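You operate a simulated robot arm through the tools that you are given. There is no shell and no other tool.

The job below is to be done with a simulated robot arm. You get a single attempt, and the scene is never put back.

Task
Gauge the blue hose stub from the press and sort it by the display.
Fine: press off before the guard opens; GOOD goes to the blue tray, all else to the orange scrap tray; shut the guard again.

It is judged by the outcome, as a careful person would: the job done as asked, and still so three seconds after it is handed in. It fails if anything else is knocked over, pushed out of place, dropped, spilled or broken.

Robot
A 7-joint arm with a two-finger parallel gripper, fixed in place. Base frame: the origin is at the foot of the arm, x ahead of it, y to its left, z up. Readings come in mm, degrees, newtons and seconds.
Its first joint turns from -132.0 to 132.0 degrees. Payload 3.91 kg.
Tool frame: the origin (TCP) lies between the finger pads and is the grasp point; the fingertips stand 30 mm ahead of it; z points along the fingers, y is the line along which they close. The gripper opens to 110 mm. The fingers are 20 mm wide and 10 mm thick; the gripper's body (48 by 112 mm) begins 55 mm behind the TCP.
Orientation is that of the tool frame in the base frame, as a unit quaternion [w, x, y, z]. With the fingers straight down and closing along the base's y, the tool's x points along the base's -x, its y along +y and its z along -z.

Tools
- The arm moves only by the tool arm_command. Its argument "rows" is a list of rows, each a list of 7 numbers: the shift along the tool's x, y, z in mm, then the turn, a rotation vector about the tool's x, y, z in degrees, then the closure in counts, from 0 (fully open) to 255 (shut). In form: [[x, y, z, rx, ry, rz, grip], ...]. A call has 1 to 20 rows; each row shifts and turns the commanded pose from where the row before left it, along the tool's axes as they then stand. A row lasts 0.2 s, in which the tool goes at most 50 mm and 8.6 degrees; a call with a longer step from one row to the next is refused whole, and so is a gripper value outside its range. Where a pose cannot be reached the arm comes as near as it can. A force on the tool above 60 N (or 10 N above the force at the start of the call, whichever is more), or a blocked arm, ends the call early, and 0.2 s more pass. Each finger travels about 108 mm/s and halts on what it meets, pressing with about 39 N; the grip force reading is that of the motor and also rises with nothing between the fingers. The clock runs only during rows and for 0.2 s after the last one: add rows that do not move to give the fingers time. It gives the time, the measured TCP pose, the force on the tool (base axes), the opening and the grip force at its end, in the units of the frame above (readings bear some noise), with the torque about the TCP (base axes, N m) and any sound that the robot's microphone picked up.
- Cameras (640 x 400 px; columns grow to the right, rows downward): "scene" is fixed at [221.8, 499.2, 1564.3]; the picture's right is [-0.28, -0.96, 0.00], its down [-0.89, 0.26, -0.37] and it looks along [0.36, -0.11, -0.93] (base axes); focal length 214 px, centre (320, 200). "wrist" rides on the gripper at [72, 17, -103] in the tool frame; the picture's right is [-0.23, 0.97, 0.00], its down [-0.76, -0.18, -0.62] and it looks along [-0.61, -0.14, 0.78] (tool axes); focal length 222 px, centre (320, 200). There is no depth. A picture from a camera that has moved, and an enlarged one, comes with that camera's place and axes in the base frame and with its lens.
- get_image(camera): a new picture of that camera. No time passes.
- zoom(camera, box): a new picture of the part [left, top, right, bottom] of that camera's present view, enlarged. No time passes.
- close_job(): hands the job in; it is judged then, once.

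Nothing tells you positions but the pictures and the camera data. Unless the task says otherwise, let go and move clear before handing in.

The tools are called as a command line: name --pt "numbers of a row" for each row, then --argument value for the rest, lists and objects as JSON in quotes. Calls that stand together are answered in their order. arm_command: Moves the arm, as the interface text tells. Its arguments: {"type":"object","properties":{"rows":{"type":"array","items":{"type":"array","items":{"type":"number"}}}},"required":["rows"]} The other tools are called the same way: get_image (camera) takes a picture; zoom (camera, box) takes an enlarged picture of a part of a camera's view; close_job () hands the job in.

At the start:

```text
t: 0.0
tcp_pos: [652.4, 236.2, 1199.5]
orientation: [0.0, 0.0, 1.0, 0.0]
contact_force: [-0.6, -0.1, 0.2]
wrist_torque: [0.0, -0.04, -0.01]
grip_width: 110.2
finger_force: 0.0
```

scene: 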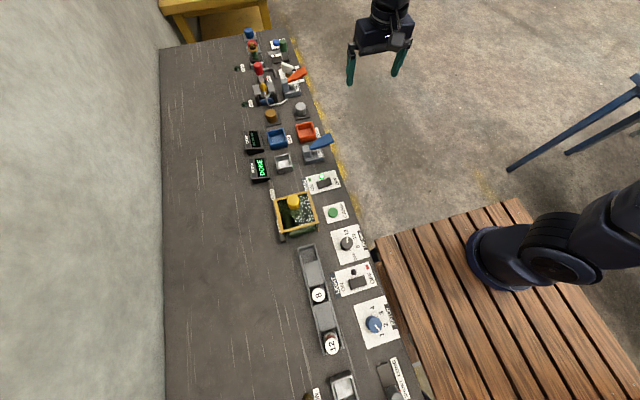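
wrist: 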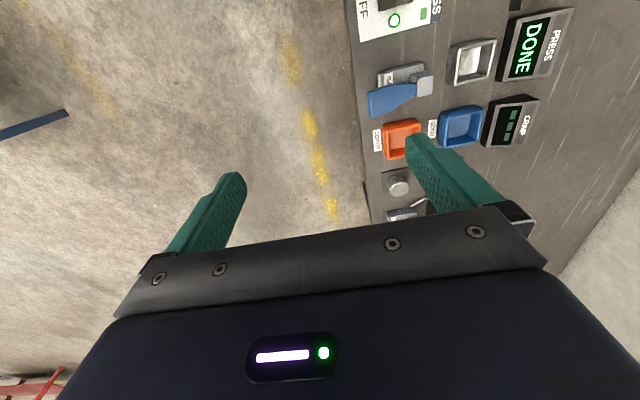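

I see a long bench with many stations: a press display "DONE", a "CRIMP" display, blue and orange trays, a guard box, and several control panels. I'll look closer before moving.

zoom --camera "scene" --box '[220, 20, 360, 110]'

zoom --camera "scene" --box '[230, 100, 350, 180]'

zoom --camera "scene" --box '[240, 160, 400, 260]'

zoom --camera "scene" --box '[270, 240, 430, 400]'

zoom --camera "wrist" --box '[340, 0, 600, 220]'

```text
4.44 times, centred on (290, 65) of scene
camera zoom: at [221.8, 499.2, 1564.3], right [-0.28, -0.96, 0.0], down [-0.89, 0.26, -0.37], along [0.36, -0.11, -0.93], focal length 953 px, centre (453, 800)
```

zoom: 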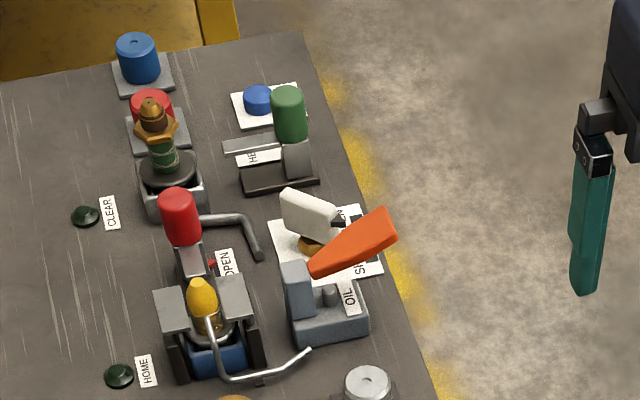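

```text
5.00 times, centred on (290, 140) of scene
camera zoom: at [221.8, 499.2, 1564.3], right [-0.28, -0.96, 0.0], down [-0.89, 0.26, -0.37], along [0.36, -0.11, -0.93], focal length 1072 px, centre (470, 500)
```

zoom: 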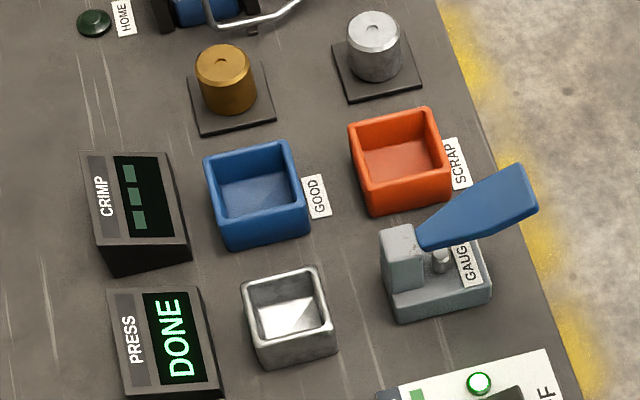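

```text
4.00 times, centred on (320, 210) of scene
camera zoom: at [221.8, 499.2, 1564.3], right [-0.28, -0.96, 0.0], down [-0.89, 0.26, -0.37], along [0.36, -0.11, -0.93], focal length 858 px, centre (320, 160)
```

zoom: 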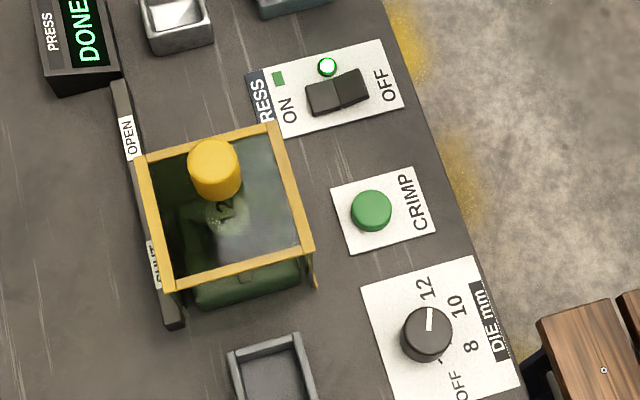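

```text
2.50 times, centred on (350, 320) of scene
camera zoom: at [221.8, 499.2, 1564.3], right [-0.28, -0.96, 0.0], down [-0.89, 0.26, -0.37], along [0.36, -0.11, -0.93], focal length 536 px, centre (245, -100)
```

zoom: 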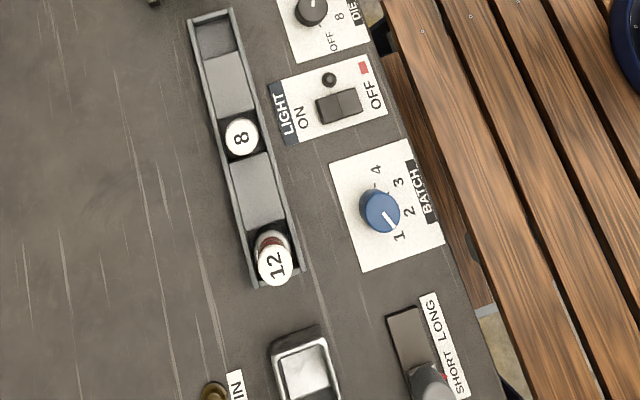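

```text
1.82 times, centred on (470, 110) of wrist
camera zoom: at [582.4, 252.6, 1303.4], right [0.23, 0.97, 0.0], down [0.76, -0.18, 0.62], along [0.61, -0.14, -0.78], focal length 404 px, centre (47, 364)
```

zoom: 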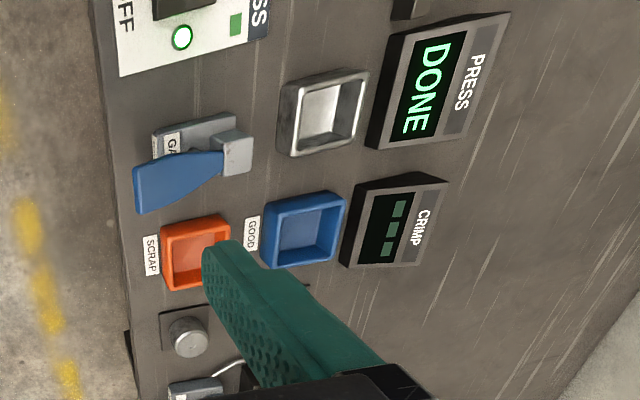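

The workbench runs along x at y > 320 and at roughly z = 820. The press sits under a clear guard with a yellow knob, the PRESS rocker switch is lit ON, and there is a gauge with a blue lever. I'll zoom in on details before moving.

zoom --camera "scene" --box '[265, 185, 325, 245]'

zoom --camera "scene" --box '[295, 125, 345, 170]'

zoom --camera "scene" --box '[295, 165, 355, 200]'

zoom --camera "scene" --box '[240, 120, 300, 185]'

zoom --camera "scene" --box '[360, 160, 640, 400]'

```text
6.67 times, centred on (295, 215) of scene
camera zoom: at [221.8, 499.2, 1564.3], right [-0.28, -0.96, 0.0], down [-0.89, 0.26, -0.37], along [0.36, -0.11, -0.93], focal length 1430 px, centre (487, 100)
```

zoom: 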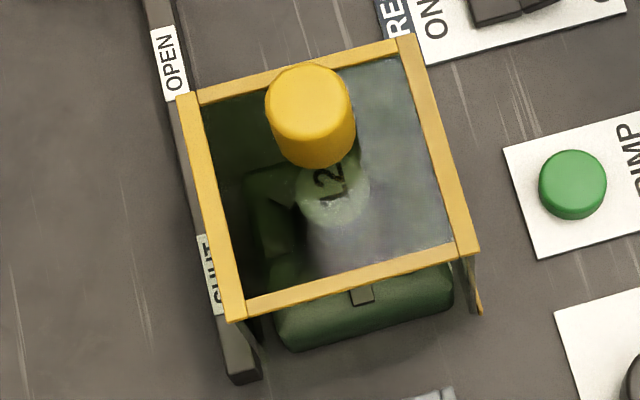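

```text
8.89 times, centred on (320, 148) of scene
camera zoom: at [221.8, 499.2, 1564.3], right [-0.28, -0.96, 0.0], down [-0.89, 0.26, -0.37], along [0.36, -0.11, -0.93], focal length 1906 px, centre (320, 667)
```

zoom: 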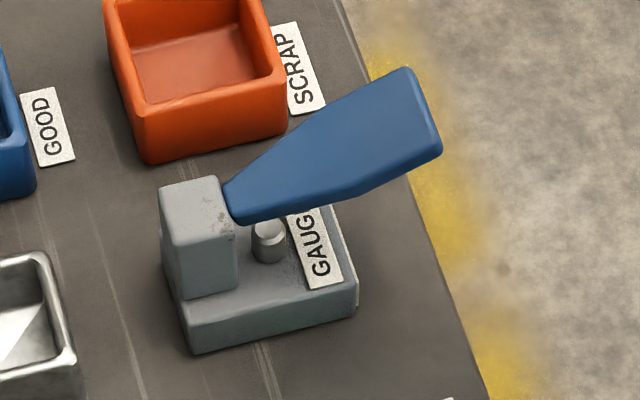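

```text
10.67 times, centred on (325, 182) of scene
camera zoom: at [221.8, 499.2, 1564.3], right [-0.28, -0.96, 0.0], down [-0.89, 0.26, -0.37], along [0.36, -0.11, -0.93], focal length 2288 px, centre (267, 387)
```

zoom: 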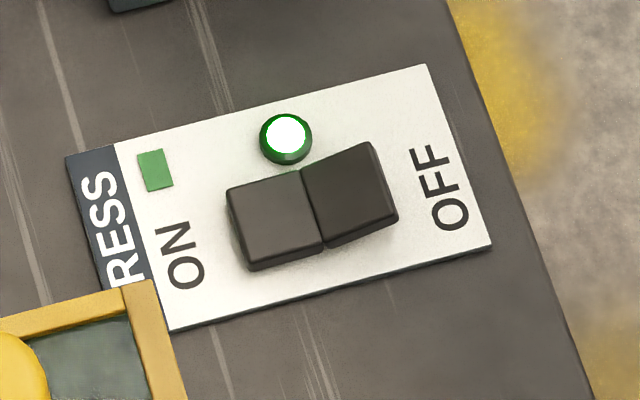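

```text
6.15 times, centred on (270, 152) of scene
camera zoom: at [221.8, 499.2, 1564.3], right [-0.28, -0.96, 0.0], down [-0.89, 0.26, -0.37], along [0.36, -0.11, -0.93], focal length 1320 px, centre (628, 492)
```

zoom: 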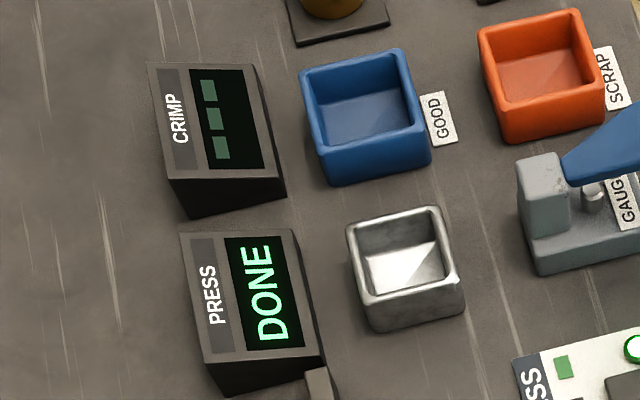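

```text
1.67 times, centred on (500, 280) of scene
camera zoom: at [221.8, 499.2, 1564.3], right [-0.28, -0.96, 0.0], down [-0.89, 0.26, -0.37], along [0.36, -0.11, -0.93], focal length 358 px, centre (20, 67)
```

zoom: 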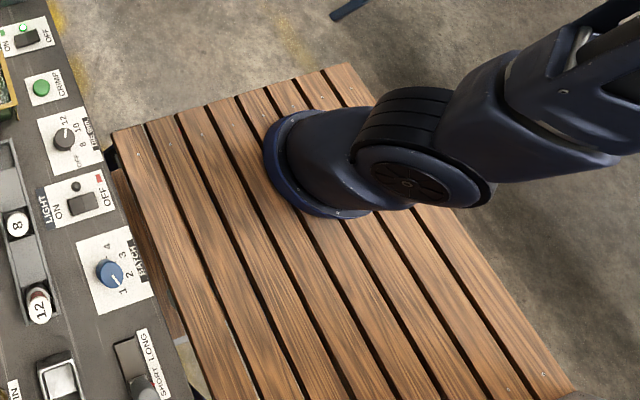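

The layout is clear now: the PRESS rocker needs its OFF half pressed, the guard slides towards OPEN (+x), and the gauge is a lever over a pin. I'll move the wrist camera over the press area, staying high, to triangulate heights.

arm_command --pt "29 31 8 0 0 0 0" --pt "29 31 8 0 0 0 0" --pt "29 31 8 0 0 0 0" --pt "29 31 8 0 0 0 0" --pt "29 31 8 0 0 0 0" --pt "29 31 8 0 0 0 0" --pt "0 0 0 0 0 0 0"

get_image --camera "wrist"

get_image --camera "scene"

```text
t: 1.6
tcp_pos: [477.6, 422.7, 1153.3]
orientation: [0.001, 0.001, 1.0, 0.0]
contact_force: [-0.1, -0.5, 0.2]
wrist_torque: [-0.02, 0.01, 0.01]
grip_width: 110.2
finger_force: 0.1
```

```text
taken
camera wrist: at [407.7, 439.8, 1256.4], right [0.23, 0.97, 0.0], down [0.76, -0.18, 0.62], along [0.61, -0.14, -0.78], focal length 222 px, centre (320, 200)
```

wrist: 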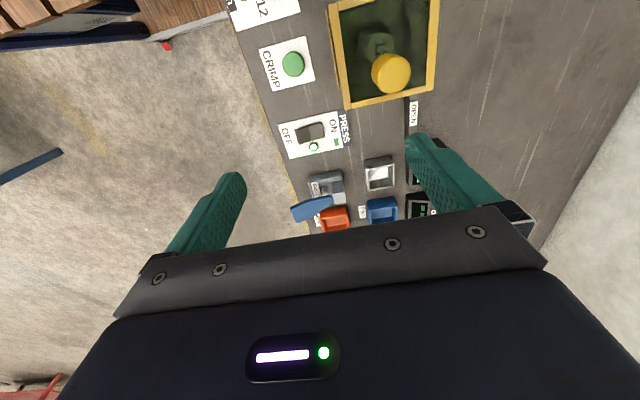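

```text
taken
```

scene: 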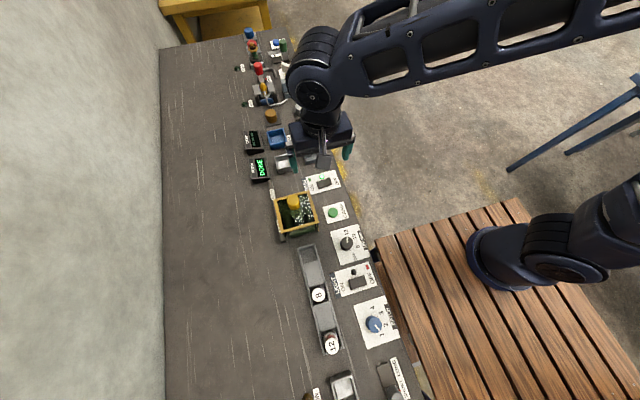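

The wrist view now shows the guard, the rocker and the gauge. I'll zoom on each for measuring.

zoom --camera "wrist" --box '[310, 0, 470, 110]'

zoom --camera "wrist" --box '[240, 90, 440, 230]'

zoom --camera "wrist" --box '[270, 100, 360, 160]'

zoom --camera "wrist" --box '[280, 160, 370, 235]'

zoom --camera "scene" --box '[255, 170, 345, 250]'

```text
3.64 times, centred on (390, 55) of wrist
camera zoom: at [407.7, 439.8, 1256.4], right [0.23, 0.97, 0.0], down [0.76, -0.18, 0.62], along [0.61, -0.14, -0.78], focal length 808 px, centre (66, 727)
```

zoom: 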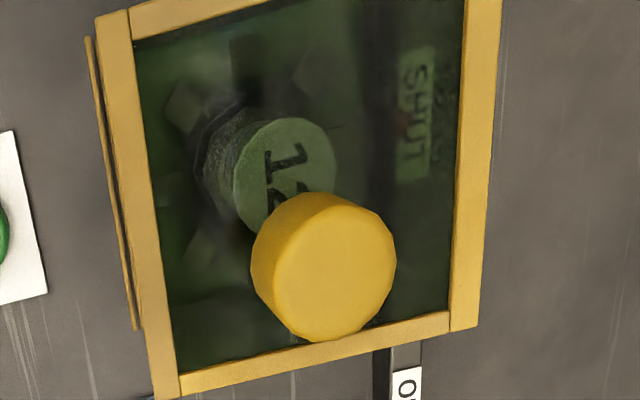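

```text
2.86 times, centred on (340, 160) of wrist
camera zoom: at [407.7, 439.8, 1256.4], right [0.23, 0.97, 0.0], down [0.76, -0.18, 0.62], along [0.61, -0.14, -0.78], focal length 635 px, centre (263, 314)
```

zoom: 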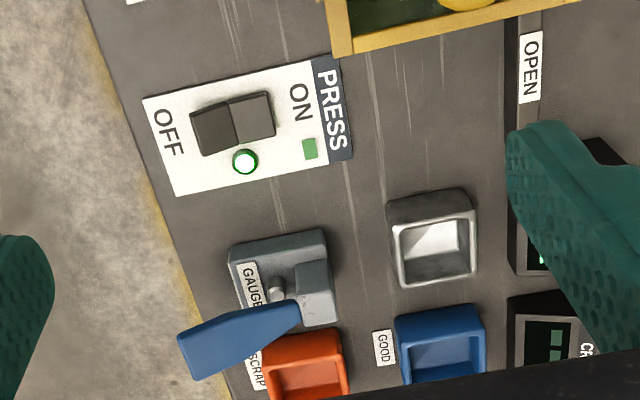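

```text
6.67 times, centred on (315, 130) of wrist
camera zoom: at [407.7, 439.8, 1256.4], right [0.23, 0.97, 0.0], down [0.76, -0.18, 0.62], along [0.61, -0.14, -0.78], focal length 1481 px, centre (353, 667)
```

zoom: 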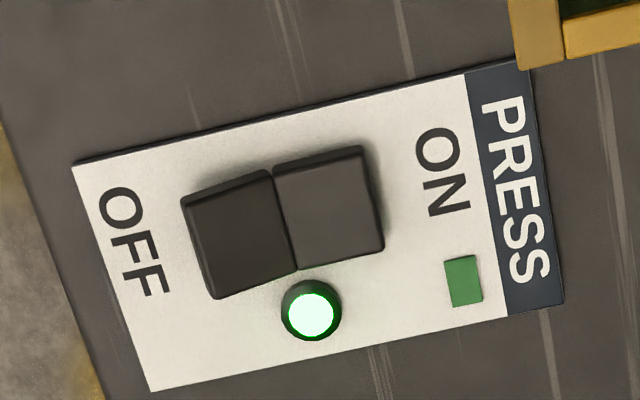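

```text
5.33 times, centred on (325, 198) of wrist
camera zoom: at [407.7, 439.8, 1256.4], right [0.23, 0.97, 0.0], down [0.76, -0.18, 0.62], along [0.61, -0.14, -0.78], focal length 1185 px, centre (293, 213)
```

zoom: 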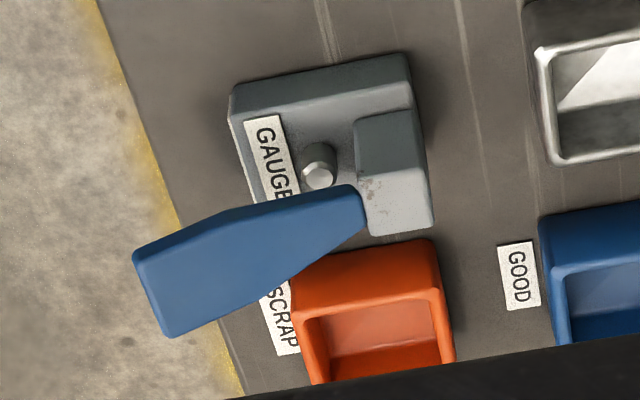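

```text
5.00 times, centred on (300, 210) of scene
camera zoom: at [221.8, 499.2, 1564.3], right [-0.28, -0.96, 0.0], down [-0.89, 0.26, -0.37], along [0.36, -0.11, -0.93], focal length 1072 px, centre (420, 150)
```

zoom: 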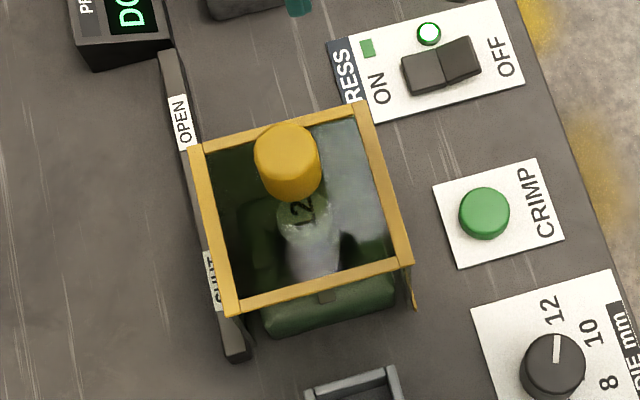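

From two wrist views I place the bench surface at about z = 806 and the OFF half of the rocker near (574, 365). I'll close the fingers and come to about 180 mm above the rocker to refine this.

arm_command --pt "-19.2 -11.4 30 0 0 0 255" --pt "-19.2 -11.4 30 0 0 0 255" --pt "-19.2 -11.4 30 0 0 0 255" --pt "-19.2 -11.4 30 0 0 0 255" --pt "-19.2 -11.4 30 0 0 0 255" --pt "0 0 0 0 0 0 255" --pt "0 0 0 0 0 0 255"

get_image --camera "wrist"

get_image --camera "scene"

```text
t: 3.2
tcp_pos: [576.6, 366.0, 1000.8]
orientation: [-0.001, 0.0, 1.0, 0.0]
contact_force: [-0.3, 0.3, 0.3]
wrist_torque: [-0.02, -0.05, 0.02]
grip_width: 0.1
finger_force: 38.3
```

```text
taken
camera wrist: at [506.2, 382.5, 1104.8], right [0.23, 0.97, 0.0], down [0.76, -0.18, 0.62], along [0.61, -0.14, -0.78], focal length 222 px, centre (320, 200)
```

wrist: 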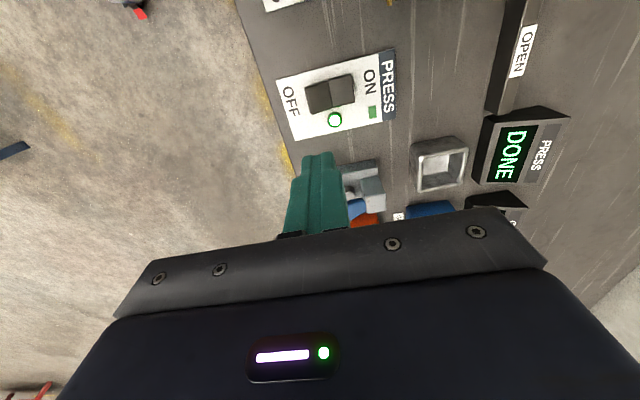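

```text
taken
```

scene: 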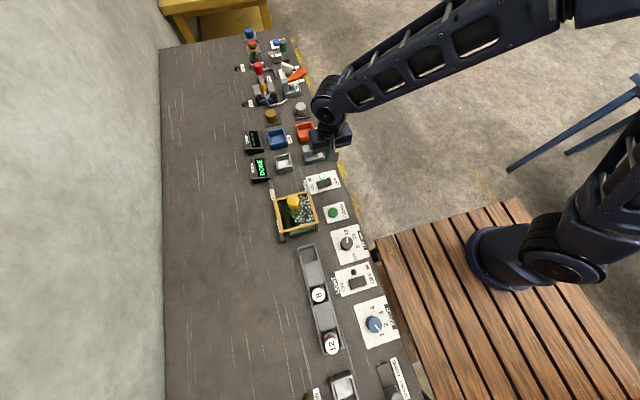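

The closed fingers are roughly above the rocker. Zooming to measure the exact offset.

zoom --camera "wrist" --box '[270, 40, 410, 200]'

zoom --camera "wrist" --box '[275, 45, 385, 145]'

```text
2.50 times, centred on (340, 120) of wrist
camera zoom: at [506.2, 382.5, 1104.8], right [0.23, 0.97, 0.0], down [0.76, -0.18, 0.62], along [0.61, -0.14, -0.78], focal length 555 px, centre (270, 400)
```

zoom: 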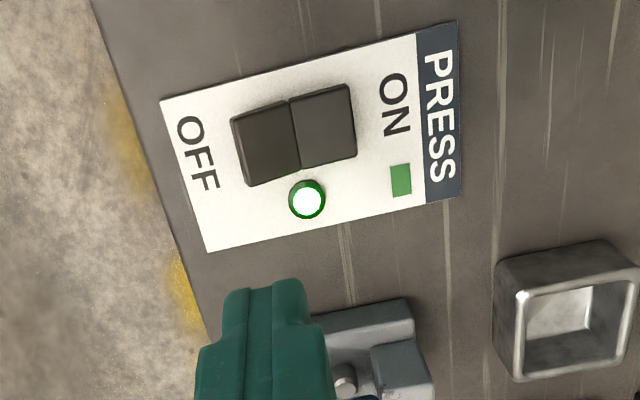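

```text
4.00 times, centred on (330, 95) of wrist
camera zoom: at [506.2, 382.5, 1104.8], right [0.23, 0.97, 0.0], down [0.76, -0.18, 0.62], along [0.61, -0.14, -0.78], focal length 888 px, centre (280, 620)
```

zoom: 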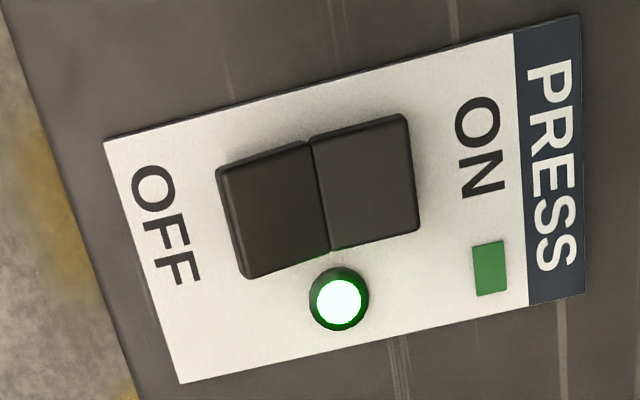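

The OFF half centre is at about (573, 366), and its outer part at y ≈ 360. I'll descend to just above it, then press in small steps.

arm_command --pt "4.6 -5 30 0 0 0 255" --pt "0 0 35 0 0 0 255" --pt "0 0 35 0 0 0 255" --pt "0 0 30 0 0 0 255" --pt "0 0 0 0 0 0 255"

zoom --camera "wrist" --box '[250, 60, 410, 180]'

zoom --camera "scene" --box '[295, 150, 365, 205]'

```text
t: 4.4
tcp_pos: [570.2, 359.7, 871.3]
orientation: [-0.001, 0.0, 1.0, 0.0]
contact_force: [0.0, 0.6, -0.2]
wrist_torque: [0.02, 0.02, 0.03]
grip_width: 0.1
finger_force: 37.4
```

```text
3.33 times, centred on (330, 120) of wrist
camera zoom: at [498.9, 377.2, 974.6], right [0.23, 0.97, 0.0], down [0.76, -0.18, 0.62], along [0.61, -0.14, -0.78], focal length 740 px, centre (287, 467)
```

zoom: 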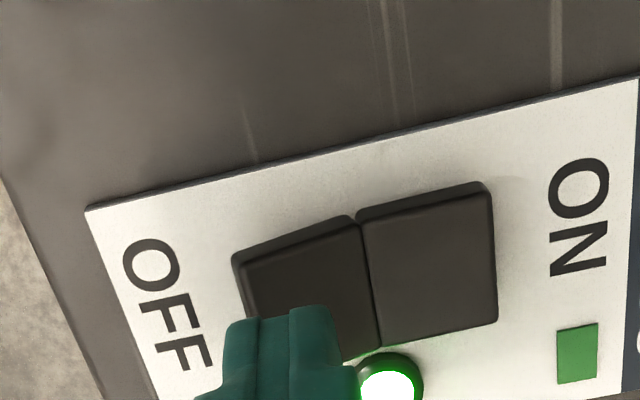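

```text
7.27 times, centred on (330, 178) of scene
camera zoom: at [221.8, 499.2, 1564.3], right [-0.28, -0.96, 0.0], down [-0.89, 0.26, -0.37], along [0.36, -0.11, -0.93], focal length 1560 px, centre (247, 364)
```

zoom: 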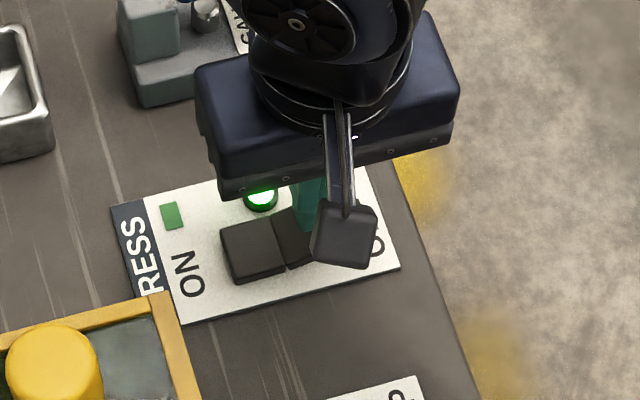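

The fingertip is about 15–20 mm above the OFF half and aligned with it. Now pressing down in small steps.

arm_command --pt "0 0 6 0 0 0 255" --pt "0 0 4 0 0 0 255" --pt "0 0 4 0 0 0 255" --pt "0 0 3 0 0 0 255" --pt "0 0 3 0 0 0 255"

zoom --camera "wrist" --box '[250, 60, 410, 180]'

```text
t: 5.6
tcp_pos: [570.5, 360.1, 852.5]
orientation: [-0.001, 0.0, 1.0, 0.0]
contact_force: [-0.6, 0.2, 0.3]
wrist_torque: [0.03, 0.0, 0.02]
grip_width: 0.0
finger_force: 37.6
```

```text
3.33 times, centred on (330, 120) of wrist
camera zoom: at [500.2, 376.5, 955.4], right [0.23, 0.97, 0.0], down [0.76, -0.18, 0.62], along [0.61, -0.14, -0.78], focal length 740 px, centre (287, 467)
```

zoom: 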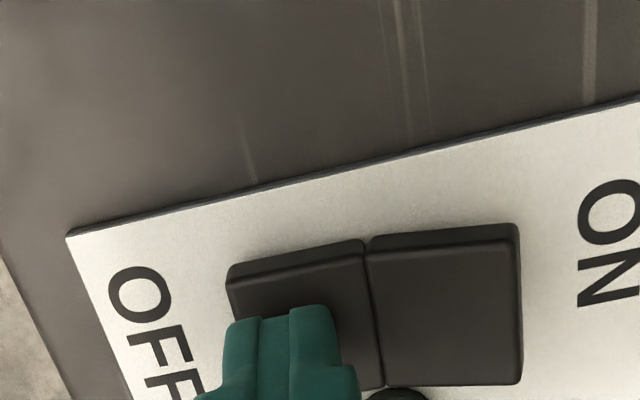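

The rocker seems to have tipped over and the lamp looks dark. I'll back off and check.

arm_command --pt "0 0 -30 0 0 0 255" --pt "0 0 -40 0 0 0 255" --pt "0 0 -40 0 0 0 255" --pt "0 0 0 0 0 0 255"

zoom --camera "wrist" --box '[250, 20, 410, 140]'

zoom --camera "scene" --box '[240, 120, 360, 250]'

```text
t: 6.6
tcp_pos: [569.9, 359.1, 962.3]
orientation: [0.0, 0.0, 1.0, 0.0]
contact_force: [0.4, 0.3, -0.7]
wrist_torque: [0.02, 0.0, 0.0]
grip_width: 0.0
finger_force: 38.1
```

```text
3.33 times, centred on (330, 80) of wrist
camera zoom: at [498.9, 376.2, 1065.7], right [0.23, 0.97, 0.0], down [0.76, -0.18, 0.62], along [0.61, -0.14, -0.78], focal length 740 px, centre (287, 600)
```

zoom: 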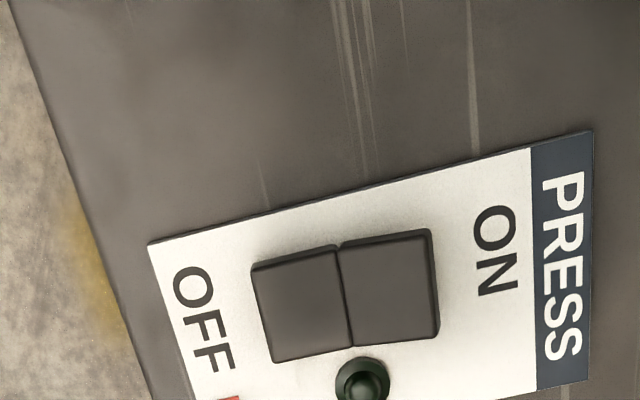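

```text
3.08 times, centred on (300, 185) of scene
camera zoom: at [221.8, 499.2, 1564.3], right [-0.28, -0.96, 0.0], down [-0.89, 0.26, -0.37], along [0.36, -0.11, -0.93], focal length 660 px, centre (382, 246)
```

zoom: 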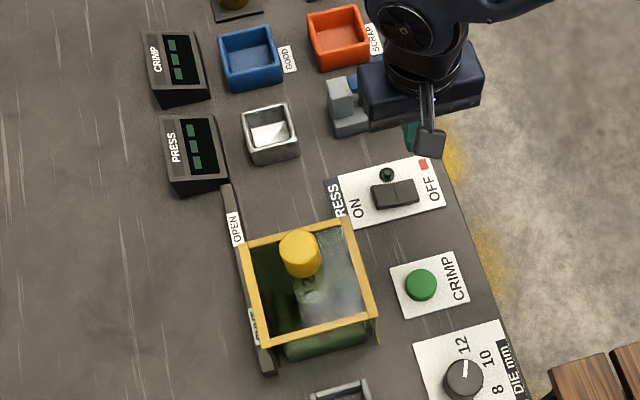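

The press is off: the lamp is dark, the red OFF flag shows and the PRESS display is blank. The guard knob's top is at about (470, 508, 979), so I'll rise and move above it.

arm_command --pt "0 0 -46 0 0 0 255" --pt "0 0 -46 0 0 0 255" --pt "0 0 -46 0 0 0 255" --pt "25 37 0 0 0 0 128" --pt "25 37 0 0 0 0 0" --pt "25 37 0 0 0 0 0" --pt "25 37 0 0 0 0 0" --pt "0 0 0 0 0 0 0"

get_image --camera "wrist"

zoom --camera "wrist" --box '[240, 20, 400, 180]'

get_image --camera "scene"

```text
t: 8.4
tcp_pos: [468.5, 508.7, 1101.6]
orientation: [0.0, 0.001, 1.0, -0.001]
contact_force: [-0.5, 0.2, 0.4]
wrist_torque: [0.05, -0.01, 0.04]
grip_width: 110.1
finger_force: 0.2
```

```text
taken
camera wrist: at [398.7, 525.4, 1204.6], right [0.23, 0.97, 0.0], down [0.76, -0.18, 0.62], along [0.61, -0.14, -0.78], focal length 222 px, centre (320, 200)
```

wrist: 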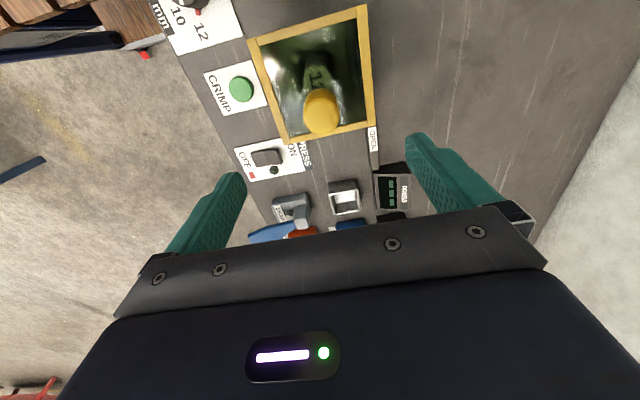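

```text
2.50 times, centred on (320, 100) of wrist
camera zoom: at [398.7, 525.4, 1204.6], right [0.23, 0.97, 0.0], down [0.76, -0.18, 0.62], along [0.61, -0.14, -0.78], focal length 555 px, centre (320, 450)
```

zoom: 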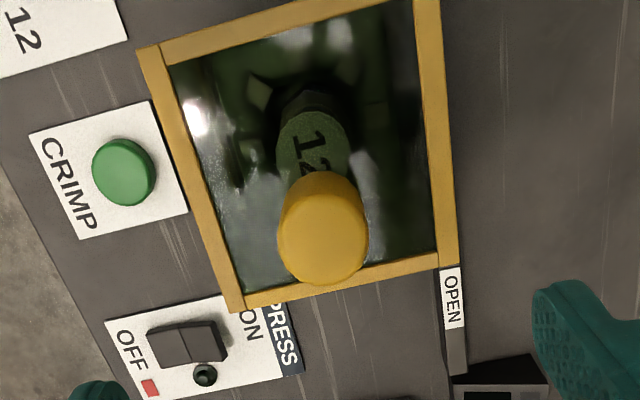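

```text
taken
```

scene: 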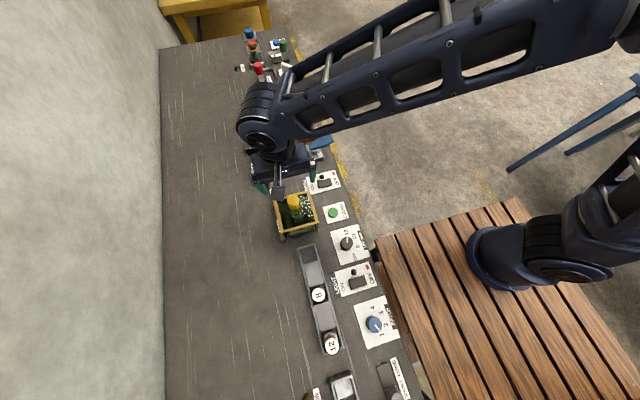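

The knob is right below the TCP: centre (471, 510), top z ≈ 979, guard plate at about 945. I'll descend with fingers open to straddle the knob, keeping the tips above the guard plate.

arm_command --pt "-2.5 2 35 0 0 0 0" --pt "0 0 35 0 0 0 0" --pt "0 0 35 0 0 0 0" --pt "0 0 7 0 0 0 0" --pt "0 0 0 0 0 0 0"

get_image --camera "wrist"

zoom --camera "scene" --box '[250, 160, 340, 250]'

```text
t: 9.6
tcp_pos: [473.6, 509.4, 989.0]
orientation: [-0.001, 0.0, 1.0, 0.0]
contact_force: [-0.4, -1.1, -0.5]
wrist_torque: [0.01, 0.02, 0.01]
grip_width: 110.1
finger_force: 0.0
```

```text
taken
camera wrist: at [402.3, 526.1, 1092.1], right [0.23, 0.97, 0.0], down [0.76, -0.18, 0.62], along [0.61, -0.14, -0.78], focal length 222 px, centre (320, 200)
```

wrist: 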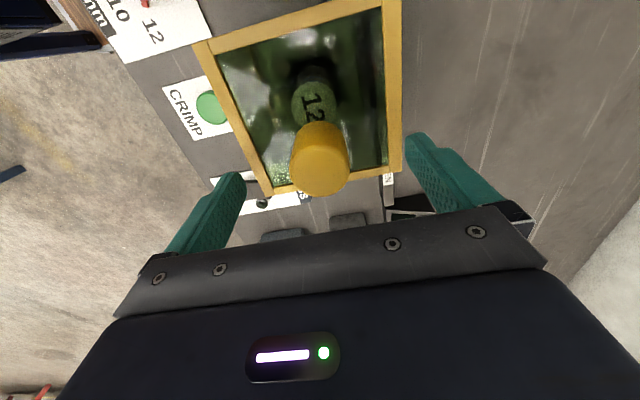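

```text
4.44 times, centred on (295, 205) of scene
camera zoom: at [221.8, 499.2, 1564.3], right [-0.28, -0.96, 0.0], down [-0.89, 0.26, -0.37], along [0.36, -0.11, -0.93], focal length 953 px, centre (431, 178)
```

zoom: 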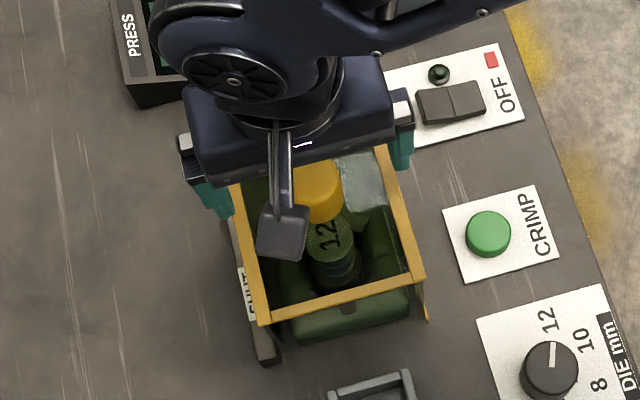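

The fingers straddle the knob at a safe height. I'll zoom to confirm the knob top height before lowering further.

zoom --camera "wrist" --box '[220, 80, 420, 220]'

zoom --camera "wrist" --box '[275, 55, 365, 115]'

```text
2.86 times, centred on (320, 150) of wrist
camera zoom: at [402.3, 526.1, 1092.1], right [0.23, 0.97, 0.0], down [0.76, -0.18, 0.62], along [0.61, -0.14, -0.78], focal length 635 px, centre (320, 343)
```

zoom: 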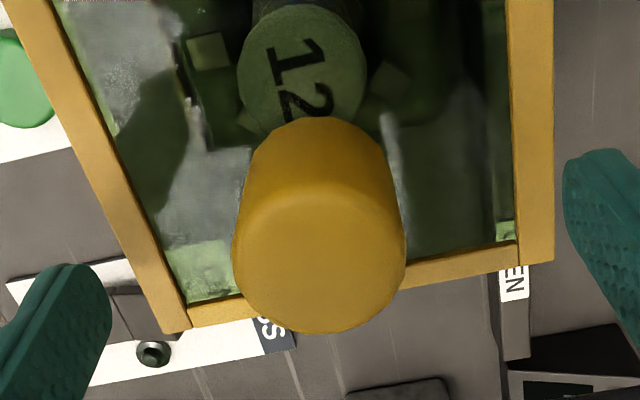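

```text
6.67 times, centred on (320, 85) of wrist
camera zoom: at [402.3, 526.1, 1092.1], right [0.23, 0.97, 0.0], down [0.76, -0.18, 0.62], along [0.61, -0.14, -0.78], focal length 1481 px, centre (320, 967)
```

zoom: 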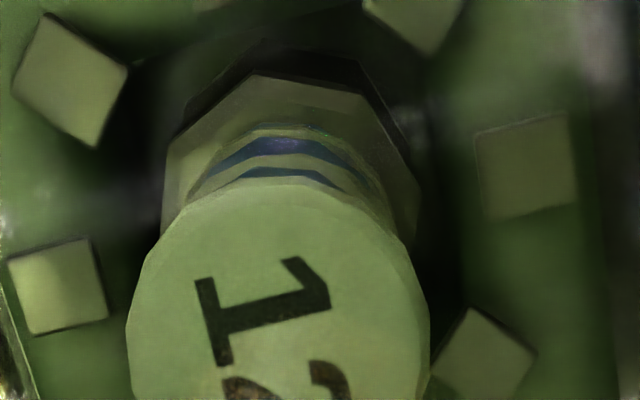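

The knob is about 38 mm wide with its top at about z = 975, centred under the gripper, and the plate is at about 932. I'll lower 12 mm and close on the knob.

arm_command --pt "1.5 0 8 0 0 0 0" --pt "0 0 5 0 0 0 0" --pt "0 0 0 0 0 0 120" --pt "0 0 0 0 0 0 255" --pt "0 0 0 0 0 0 255" --pt "0 0 0 0 0 0 255"

get_image --camera "wrist"

```text
t: 11.0
tcp_pos: [472.2, 509.4, 975.0]
orientation: [0.0, 0.0, 1.0, 0.0]
contact_force: [-1.1, -5.6, -3.9]
wrist_torque: [0.71, -0.24, 0.06]
grip_width: 37.5
finger_force: 44.7
```

```text
taken
camera wrist: at [401.2, 526.6, 1078.5], right [0.23, 0.97, 0.0], down [0.76, -0.18, 0.62], along [0.61, -0.14, -0.78], focal length 222 px, centre (320, 200)
```

wrist: 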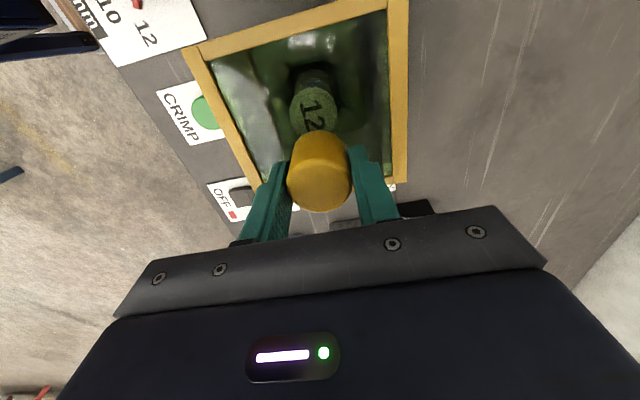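

The knob is held (37.5 mm). Now I slide the guard towards OPEN (+x), gently at first.

arm_command --pt "-5 0 0 0 0 0 255" --pt "-8 0 0 0 0 0 255" --pt "-8 0 0 0 0 0 255" --pt "0 0 0 0 0 0 255"

zoom --camera "scene" --box '[250, 160, 340, 250]'

```text
t: 12.0
tcp_pos: [493.0, 509.4, 974.4]
orientation: [0.0, 0.001, 1.0, 0.0]
contact_force: [0.2, 3.6, -14.8]
wrist_torque: [1.01, 0.36, -0.17]
grip_width: 37.9
finger_force: 45.2
```

```text
4.44 times, centred on (295, 205) of scene
camera zoom: at [221.8, 499.2, 1564.3], right [-0.28, -0.96, 0.0], down [-0.89, 0.26, -0.37], along [0.36, -0.11, -0.93], focal length 953 px, centre (431, 178)
```

zoom: 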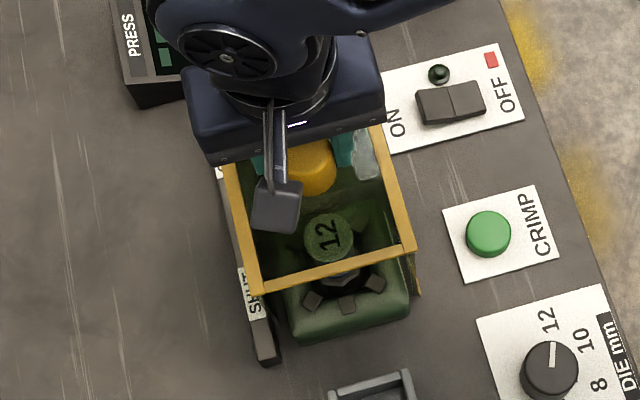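

The guard slides freely. I'll continue towards OPEN, easing down 1.5 mm to relieve the slight vertical pull.

arm_command --pt "-8 0 1 0 0 0 255" --pt "-10 0 0.5 0 0 0 255" --pt "-10 0 0 0 0 0 255" --pt "-10 0 0 0 0 0 255" --pt "-10 0 0 0 0 0 255" --pt "-10 0 0 0 0 0 255" --pt "-10 0 0 0 0 0 255" --pt "-10 0 0 0 0 0 255" --pt "0 0 0 0 0 0 255"

zoom --camera "scene" --box '[240, 140, 350, 250]'

get_image --camera "wrist"

```text
t: 14.0
tcp_pos: [571.5, 510.5, 973.1]
orientation: [0.001, 0.001, 1.0, 0.001]
contact_force: [1.5, -8.1, 34.5]
wrist_torque: [-0.93, -0.45, -0.04]
grip_width: 37.9
finger_force: 44.8
```

```text
3.64 times, centred on (295, 195) of scene
camera zoom: at [221.8, 499.2, 1564.3], right [-0.28, -0.96, 0.0], down [-0.89, 0.26, -0.37], along [0.36, -0.11, -0.93], focal length 780 px, centre (411, 218)
```

zoom: 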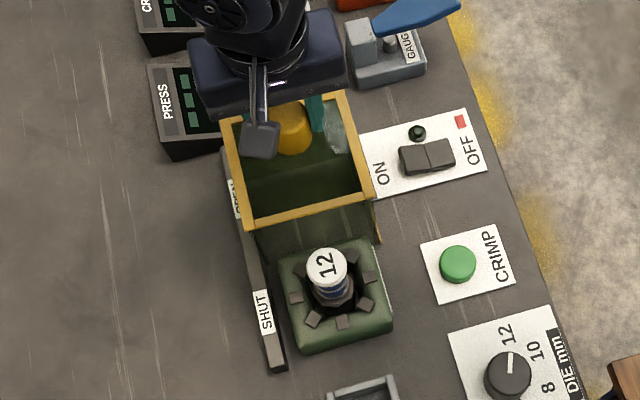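

```text
taken
camera wrist: at [500.0, 526.4, 1078.1], right [0.23, 0.97, 0.0], down [0.76, -0.18, 0.62], along [0.61, -0.14, -0.78], focal length 222 px, centre (320, 200)
```

wrist: 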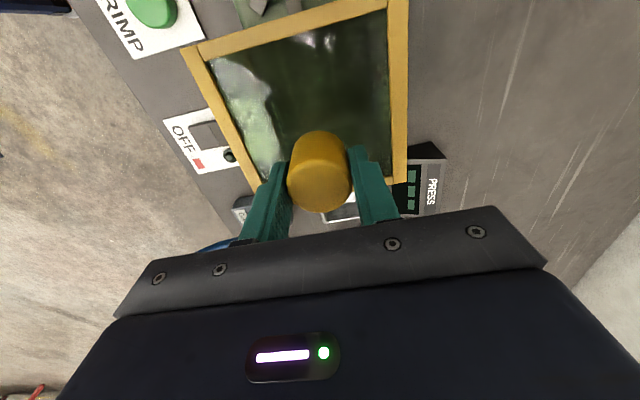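

The press is exposed and the stub (white cap "12" with a blue band) is visible in the die. I'll continue to the OPEN stop, relieving the vertical force.

arm_command --pt "-5 0 -0.8 0 0 0 255" --pt "-5 0 0 0 0 0 255" --pt "-5 0 0 0 0 0 255" --pt "-5 0 0 0 0 0 255" --pt "0 0 0 0 0 0 255"

zoom --camera "scene" --box '[240, 140, 350, 250]'

```text
t: 15.2
tcp_pos: [590.2, 509.1, 974.6]
orientation: [0.0, 0.0, 1.0, 0.001]
contact_force: [-1.6, 3.2, 16.6]
wrist_torque: [-0.64, 0.37, 0.28]
grip_width: 38.1
finger_force: 44.7
```

```text
3.64 times, centred on (295, 195) of scene
camera zoom: at [221.8, 499.2, 1564.3], right [-0.28, -0.96, 0.0], down [-0.89, 0.26, -0.37], along [0.36, -0.11, -0.93], focal length 780 px, centre (411, 218)
```

zoom: 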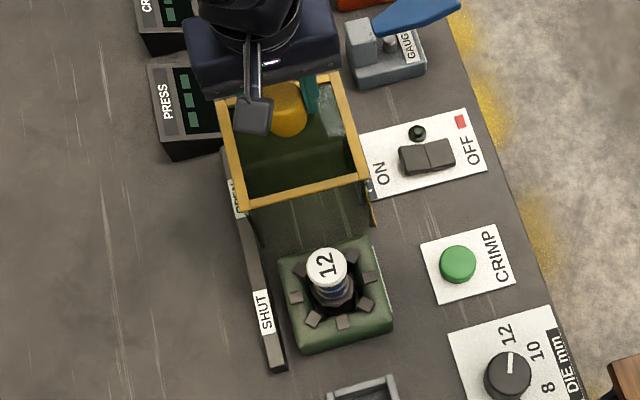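

The guard has moved about 118 mm. I'll continue in small steps until it reaches its stop.

arm_command --pt "-4 0 -0.3 0 0 0 255" --pt "-4 0 0 0 0 0 255" --pt "-4 0 0 0 0 0 255" --pt "0 0 0 0 0 0 255"

zoom --camera "scene" --box '[240, 140, 350, 250]'

```text
t: 16.2
tcp_pos: [599.6, 509.7, 973.7]
orientation: [-0.001, 0.0, 1.0, -0.001]
contact_force: [-36.4, -7.1, 5.5]
wrist_torque: [1.0, 0.31, -0.04]
grip_width: 38.2
finger_force: 44.9
```

```text
3.64 times, centred on (295, 195) of scene
camera zoom: at [221.8, 499.2, 1564.3], right [-0.28, -0.96, 0.0], down [-0.89, 0.26, -0.37], along [0.36, -0.11, -0.93], focal length 780 px, centre (411, 218)
```

zoom: 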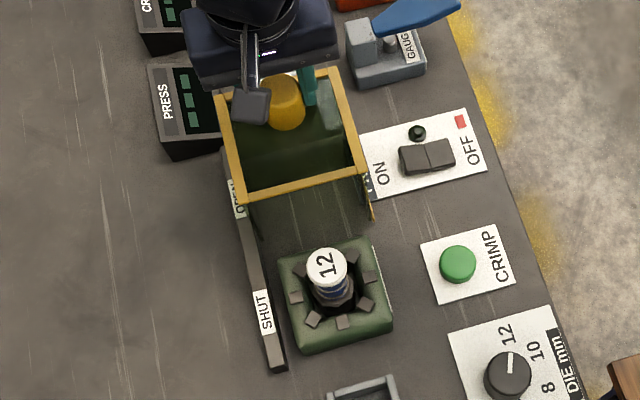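

The guard hit its stop (x force −36 N) after about 128 mm, level with OPEN. I'll ease off, release the knob, rise, and go look at the stub.

arm_command --pt "1.5 0 0 0 0 0 255" --pt "0 0 0 0 0 0 128" --pt "0 0 0 0 0 0 0" --pt "0 0 0 0 0 0 0" --pt "0 0 -30 0 0 0 0" --pt "0 0 -45 0 0 0 0" --pt "0 0 -45 0 0 0 0" --pt "40 0 0 0 0 0 0" --pt "40 0 0 0 0 0 0" --pt "40 0 0 0 0 0 0" --pt "40 0 0 0 0 0 0" --pt "0 0 0 0 0 0 0"

get_image --camera "wrist"

zoom --camera "scene" --box '[240, 140, 350, 250]'

```text
t: 18.8
tcp_pos: [438.5, 512.0, 1093.3]
orientation: [0.0, 0.001, 1.0, 0.0]
contact_force: [0.3, -0.3, 0.5]
wrist_torque: [0.0, 0.02, 0.04]
grip_width: 110.1
finger_force: 0.2
```

```text
taken
camera wrist: at [368.0, 527.9, 1198.2], right [0.23, 0.97, 0.0], down [0.76, -0.18, 0.62], along [0.61, -0.14, -0.78], focal length 222 px, centre (320, 200)
```

wrist: 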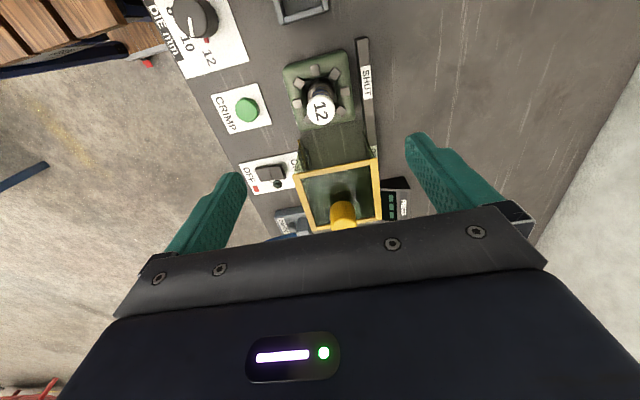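

```text
3.64 times, centred on (295, 195) of scene
camera zoom: at [221.8, 499.2, 1564.3], right [-0.28, -0.96, 0.0], down [-0.89, 0.26, -0.37], along [0.36, -0.11, -0.93], focal length 780 px, centre (411, 218)
```

zoom: 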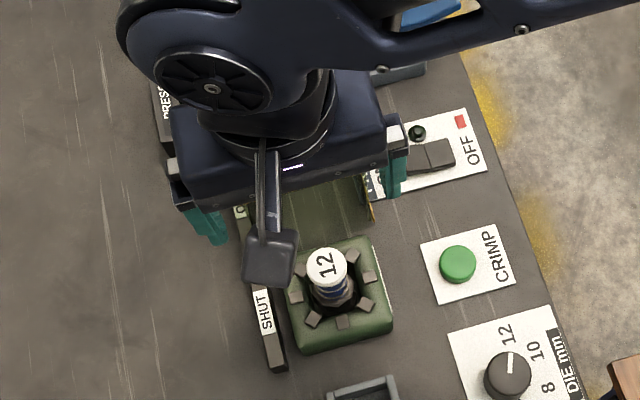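

The guard stays open and the stub stands in the die. Zooming on the stub and the press jaws.

zoom --camera "wrist" --box '[275, 45, 365, 135]'

zoom --camera "scene" --box '[275, 200, 305, 235]'

zoom --camera "scene" --box '[300, 280, 345, 360]'

```text
4.44 times, centred on (320, 90) of wrist
camera zoom: at [368.0, 527.9, 1198.2], right [0.23, 0.97, 0.0], down [0.76, -0.18, 0.62], along [0.61, -0.14, -0.78], focal length 987 px, centre (320, 689)
```

zoom: 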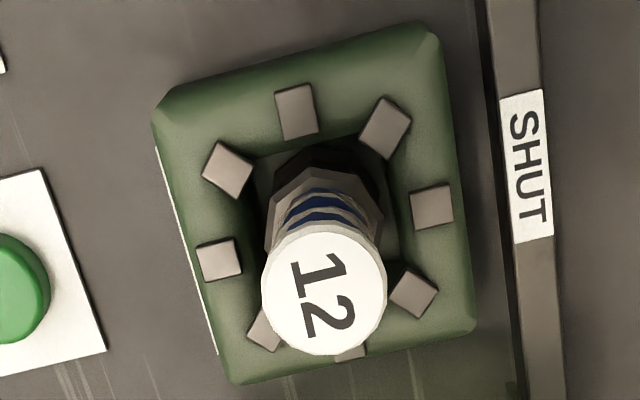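

```text
11.43 times, centred on (290, 218) of scene
camera zoom: at [221.8, 499.2, 1564.3], right [-0.28, -0.96, 0.0], down [-0.89, 0.26, -0.37], along [0.36, -0.11, -0.93], focal length 2451 px, centre (663, 0)
```

zoom: 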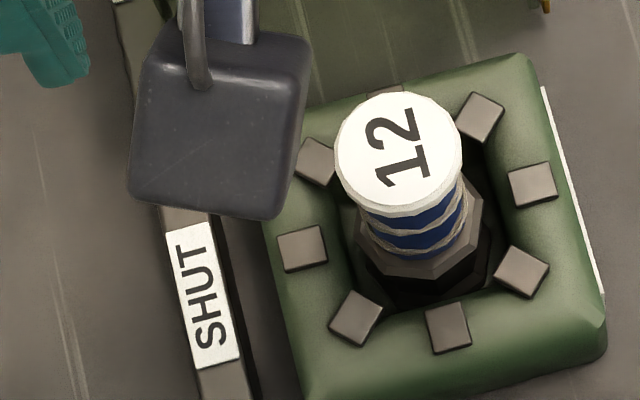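

```text
5.00 times, centred on (322, 320) of scene
camera zoom: at [221.8, 499.2, 1564.3], right [-0.28, -0.96, 0.0], down [-0.89, 0.26, -0.37], along [0.36, -0.11, -0.93], focal length 1072 px, centre (308, -400)
```

zoom: 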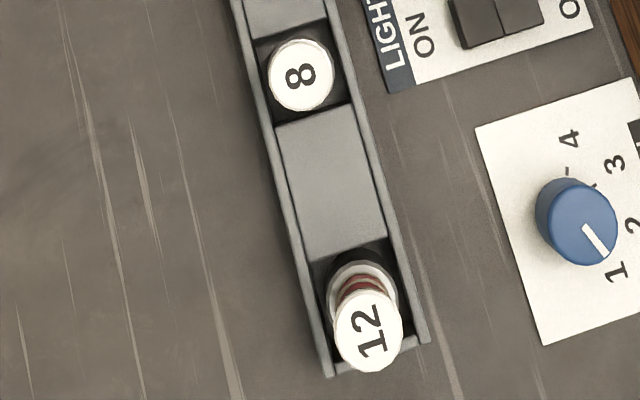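

The stub stands at about (453, 509), cap top z ≈ 904 and cap about 36 mm across; the press deck is at about 849. Before grasping it, I'll look at the gauge from overhead to see how the stub sits in it.

arm_command --pt "-37.7 -15.2 0 0 0 0 0" --pt "-37.7 -15.2 0 0 0 0 0" --pt "-37.7 -15.2 0 0 0 0 0" --pt "-37.7 -15.2 0 0 0 0 0" --pt "-37.7 -15.2 0 0 0 0 0" --pt "-37.7 -15.2 0 0 0 0 0" --pt "-37.7 -15.2 0 0 0 0 0" --pt "-37.7 -15.2 0 0 0 0 0" --pt "0 0 0 0 0 0 0"

get_image --camera "wrist"

zoom --camera "wrist" --box '[250, 20, 370, 120]'

```text
t: 20.8
tcp_pos: [740.5, 389.5, 1093.7]
orientation: [0.0, 0.0, 1.0, 0.0]
contact_force: [-0.5, -1.2, 0.7]
wrist_torque: [-0.03, -0.01, 0.01]
grip_width: 110.1
finger_force: 0.0
```

```text
taken
camera wrist: at [669.9, 406.6, 1198.5], right [0.23, 0.97, 0.0], down [0.76, -0.18, 0.62], along [0.61, -0.14, -0.78], focal length 222 px, centre (320, 200)
```

wrist: 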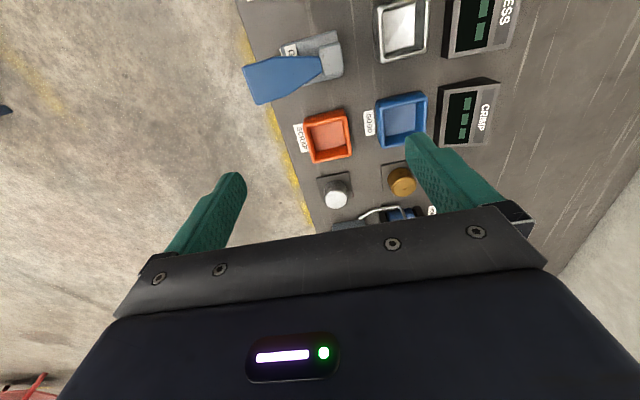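

```text
4.00 times, centred on (310, 70) of wrist
camera zoom: at [669.9, 406.6, 1198.5], right [0.23, 0.97, 0.0], down [0.76, -0.18, 0.62], along [0.61, -0.14, -0.78], focal length 888 px, centre (360, 720)
```

zoom: 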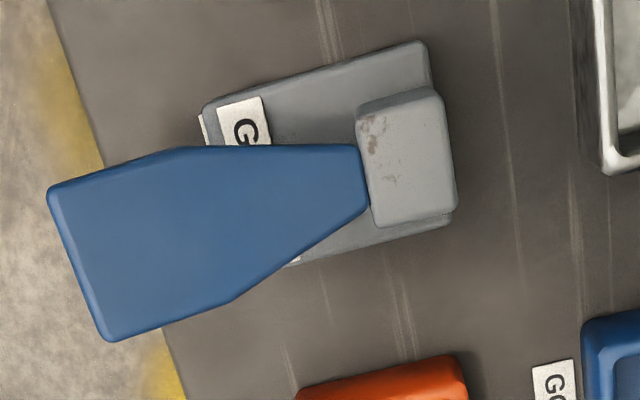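

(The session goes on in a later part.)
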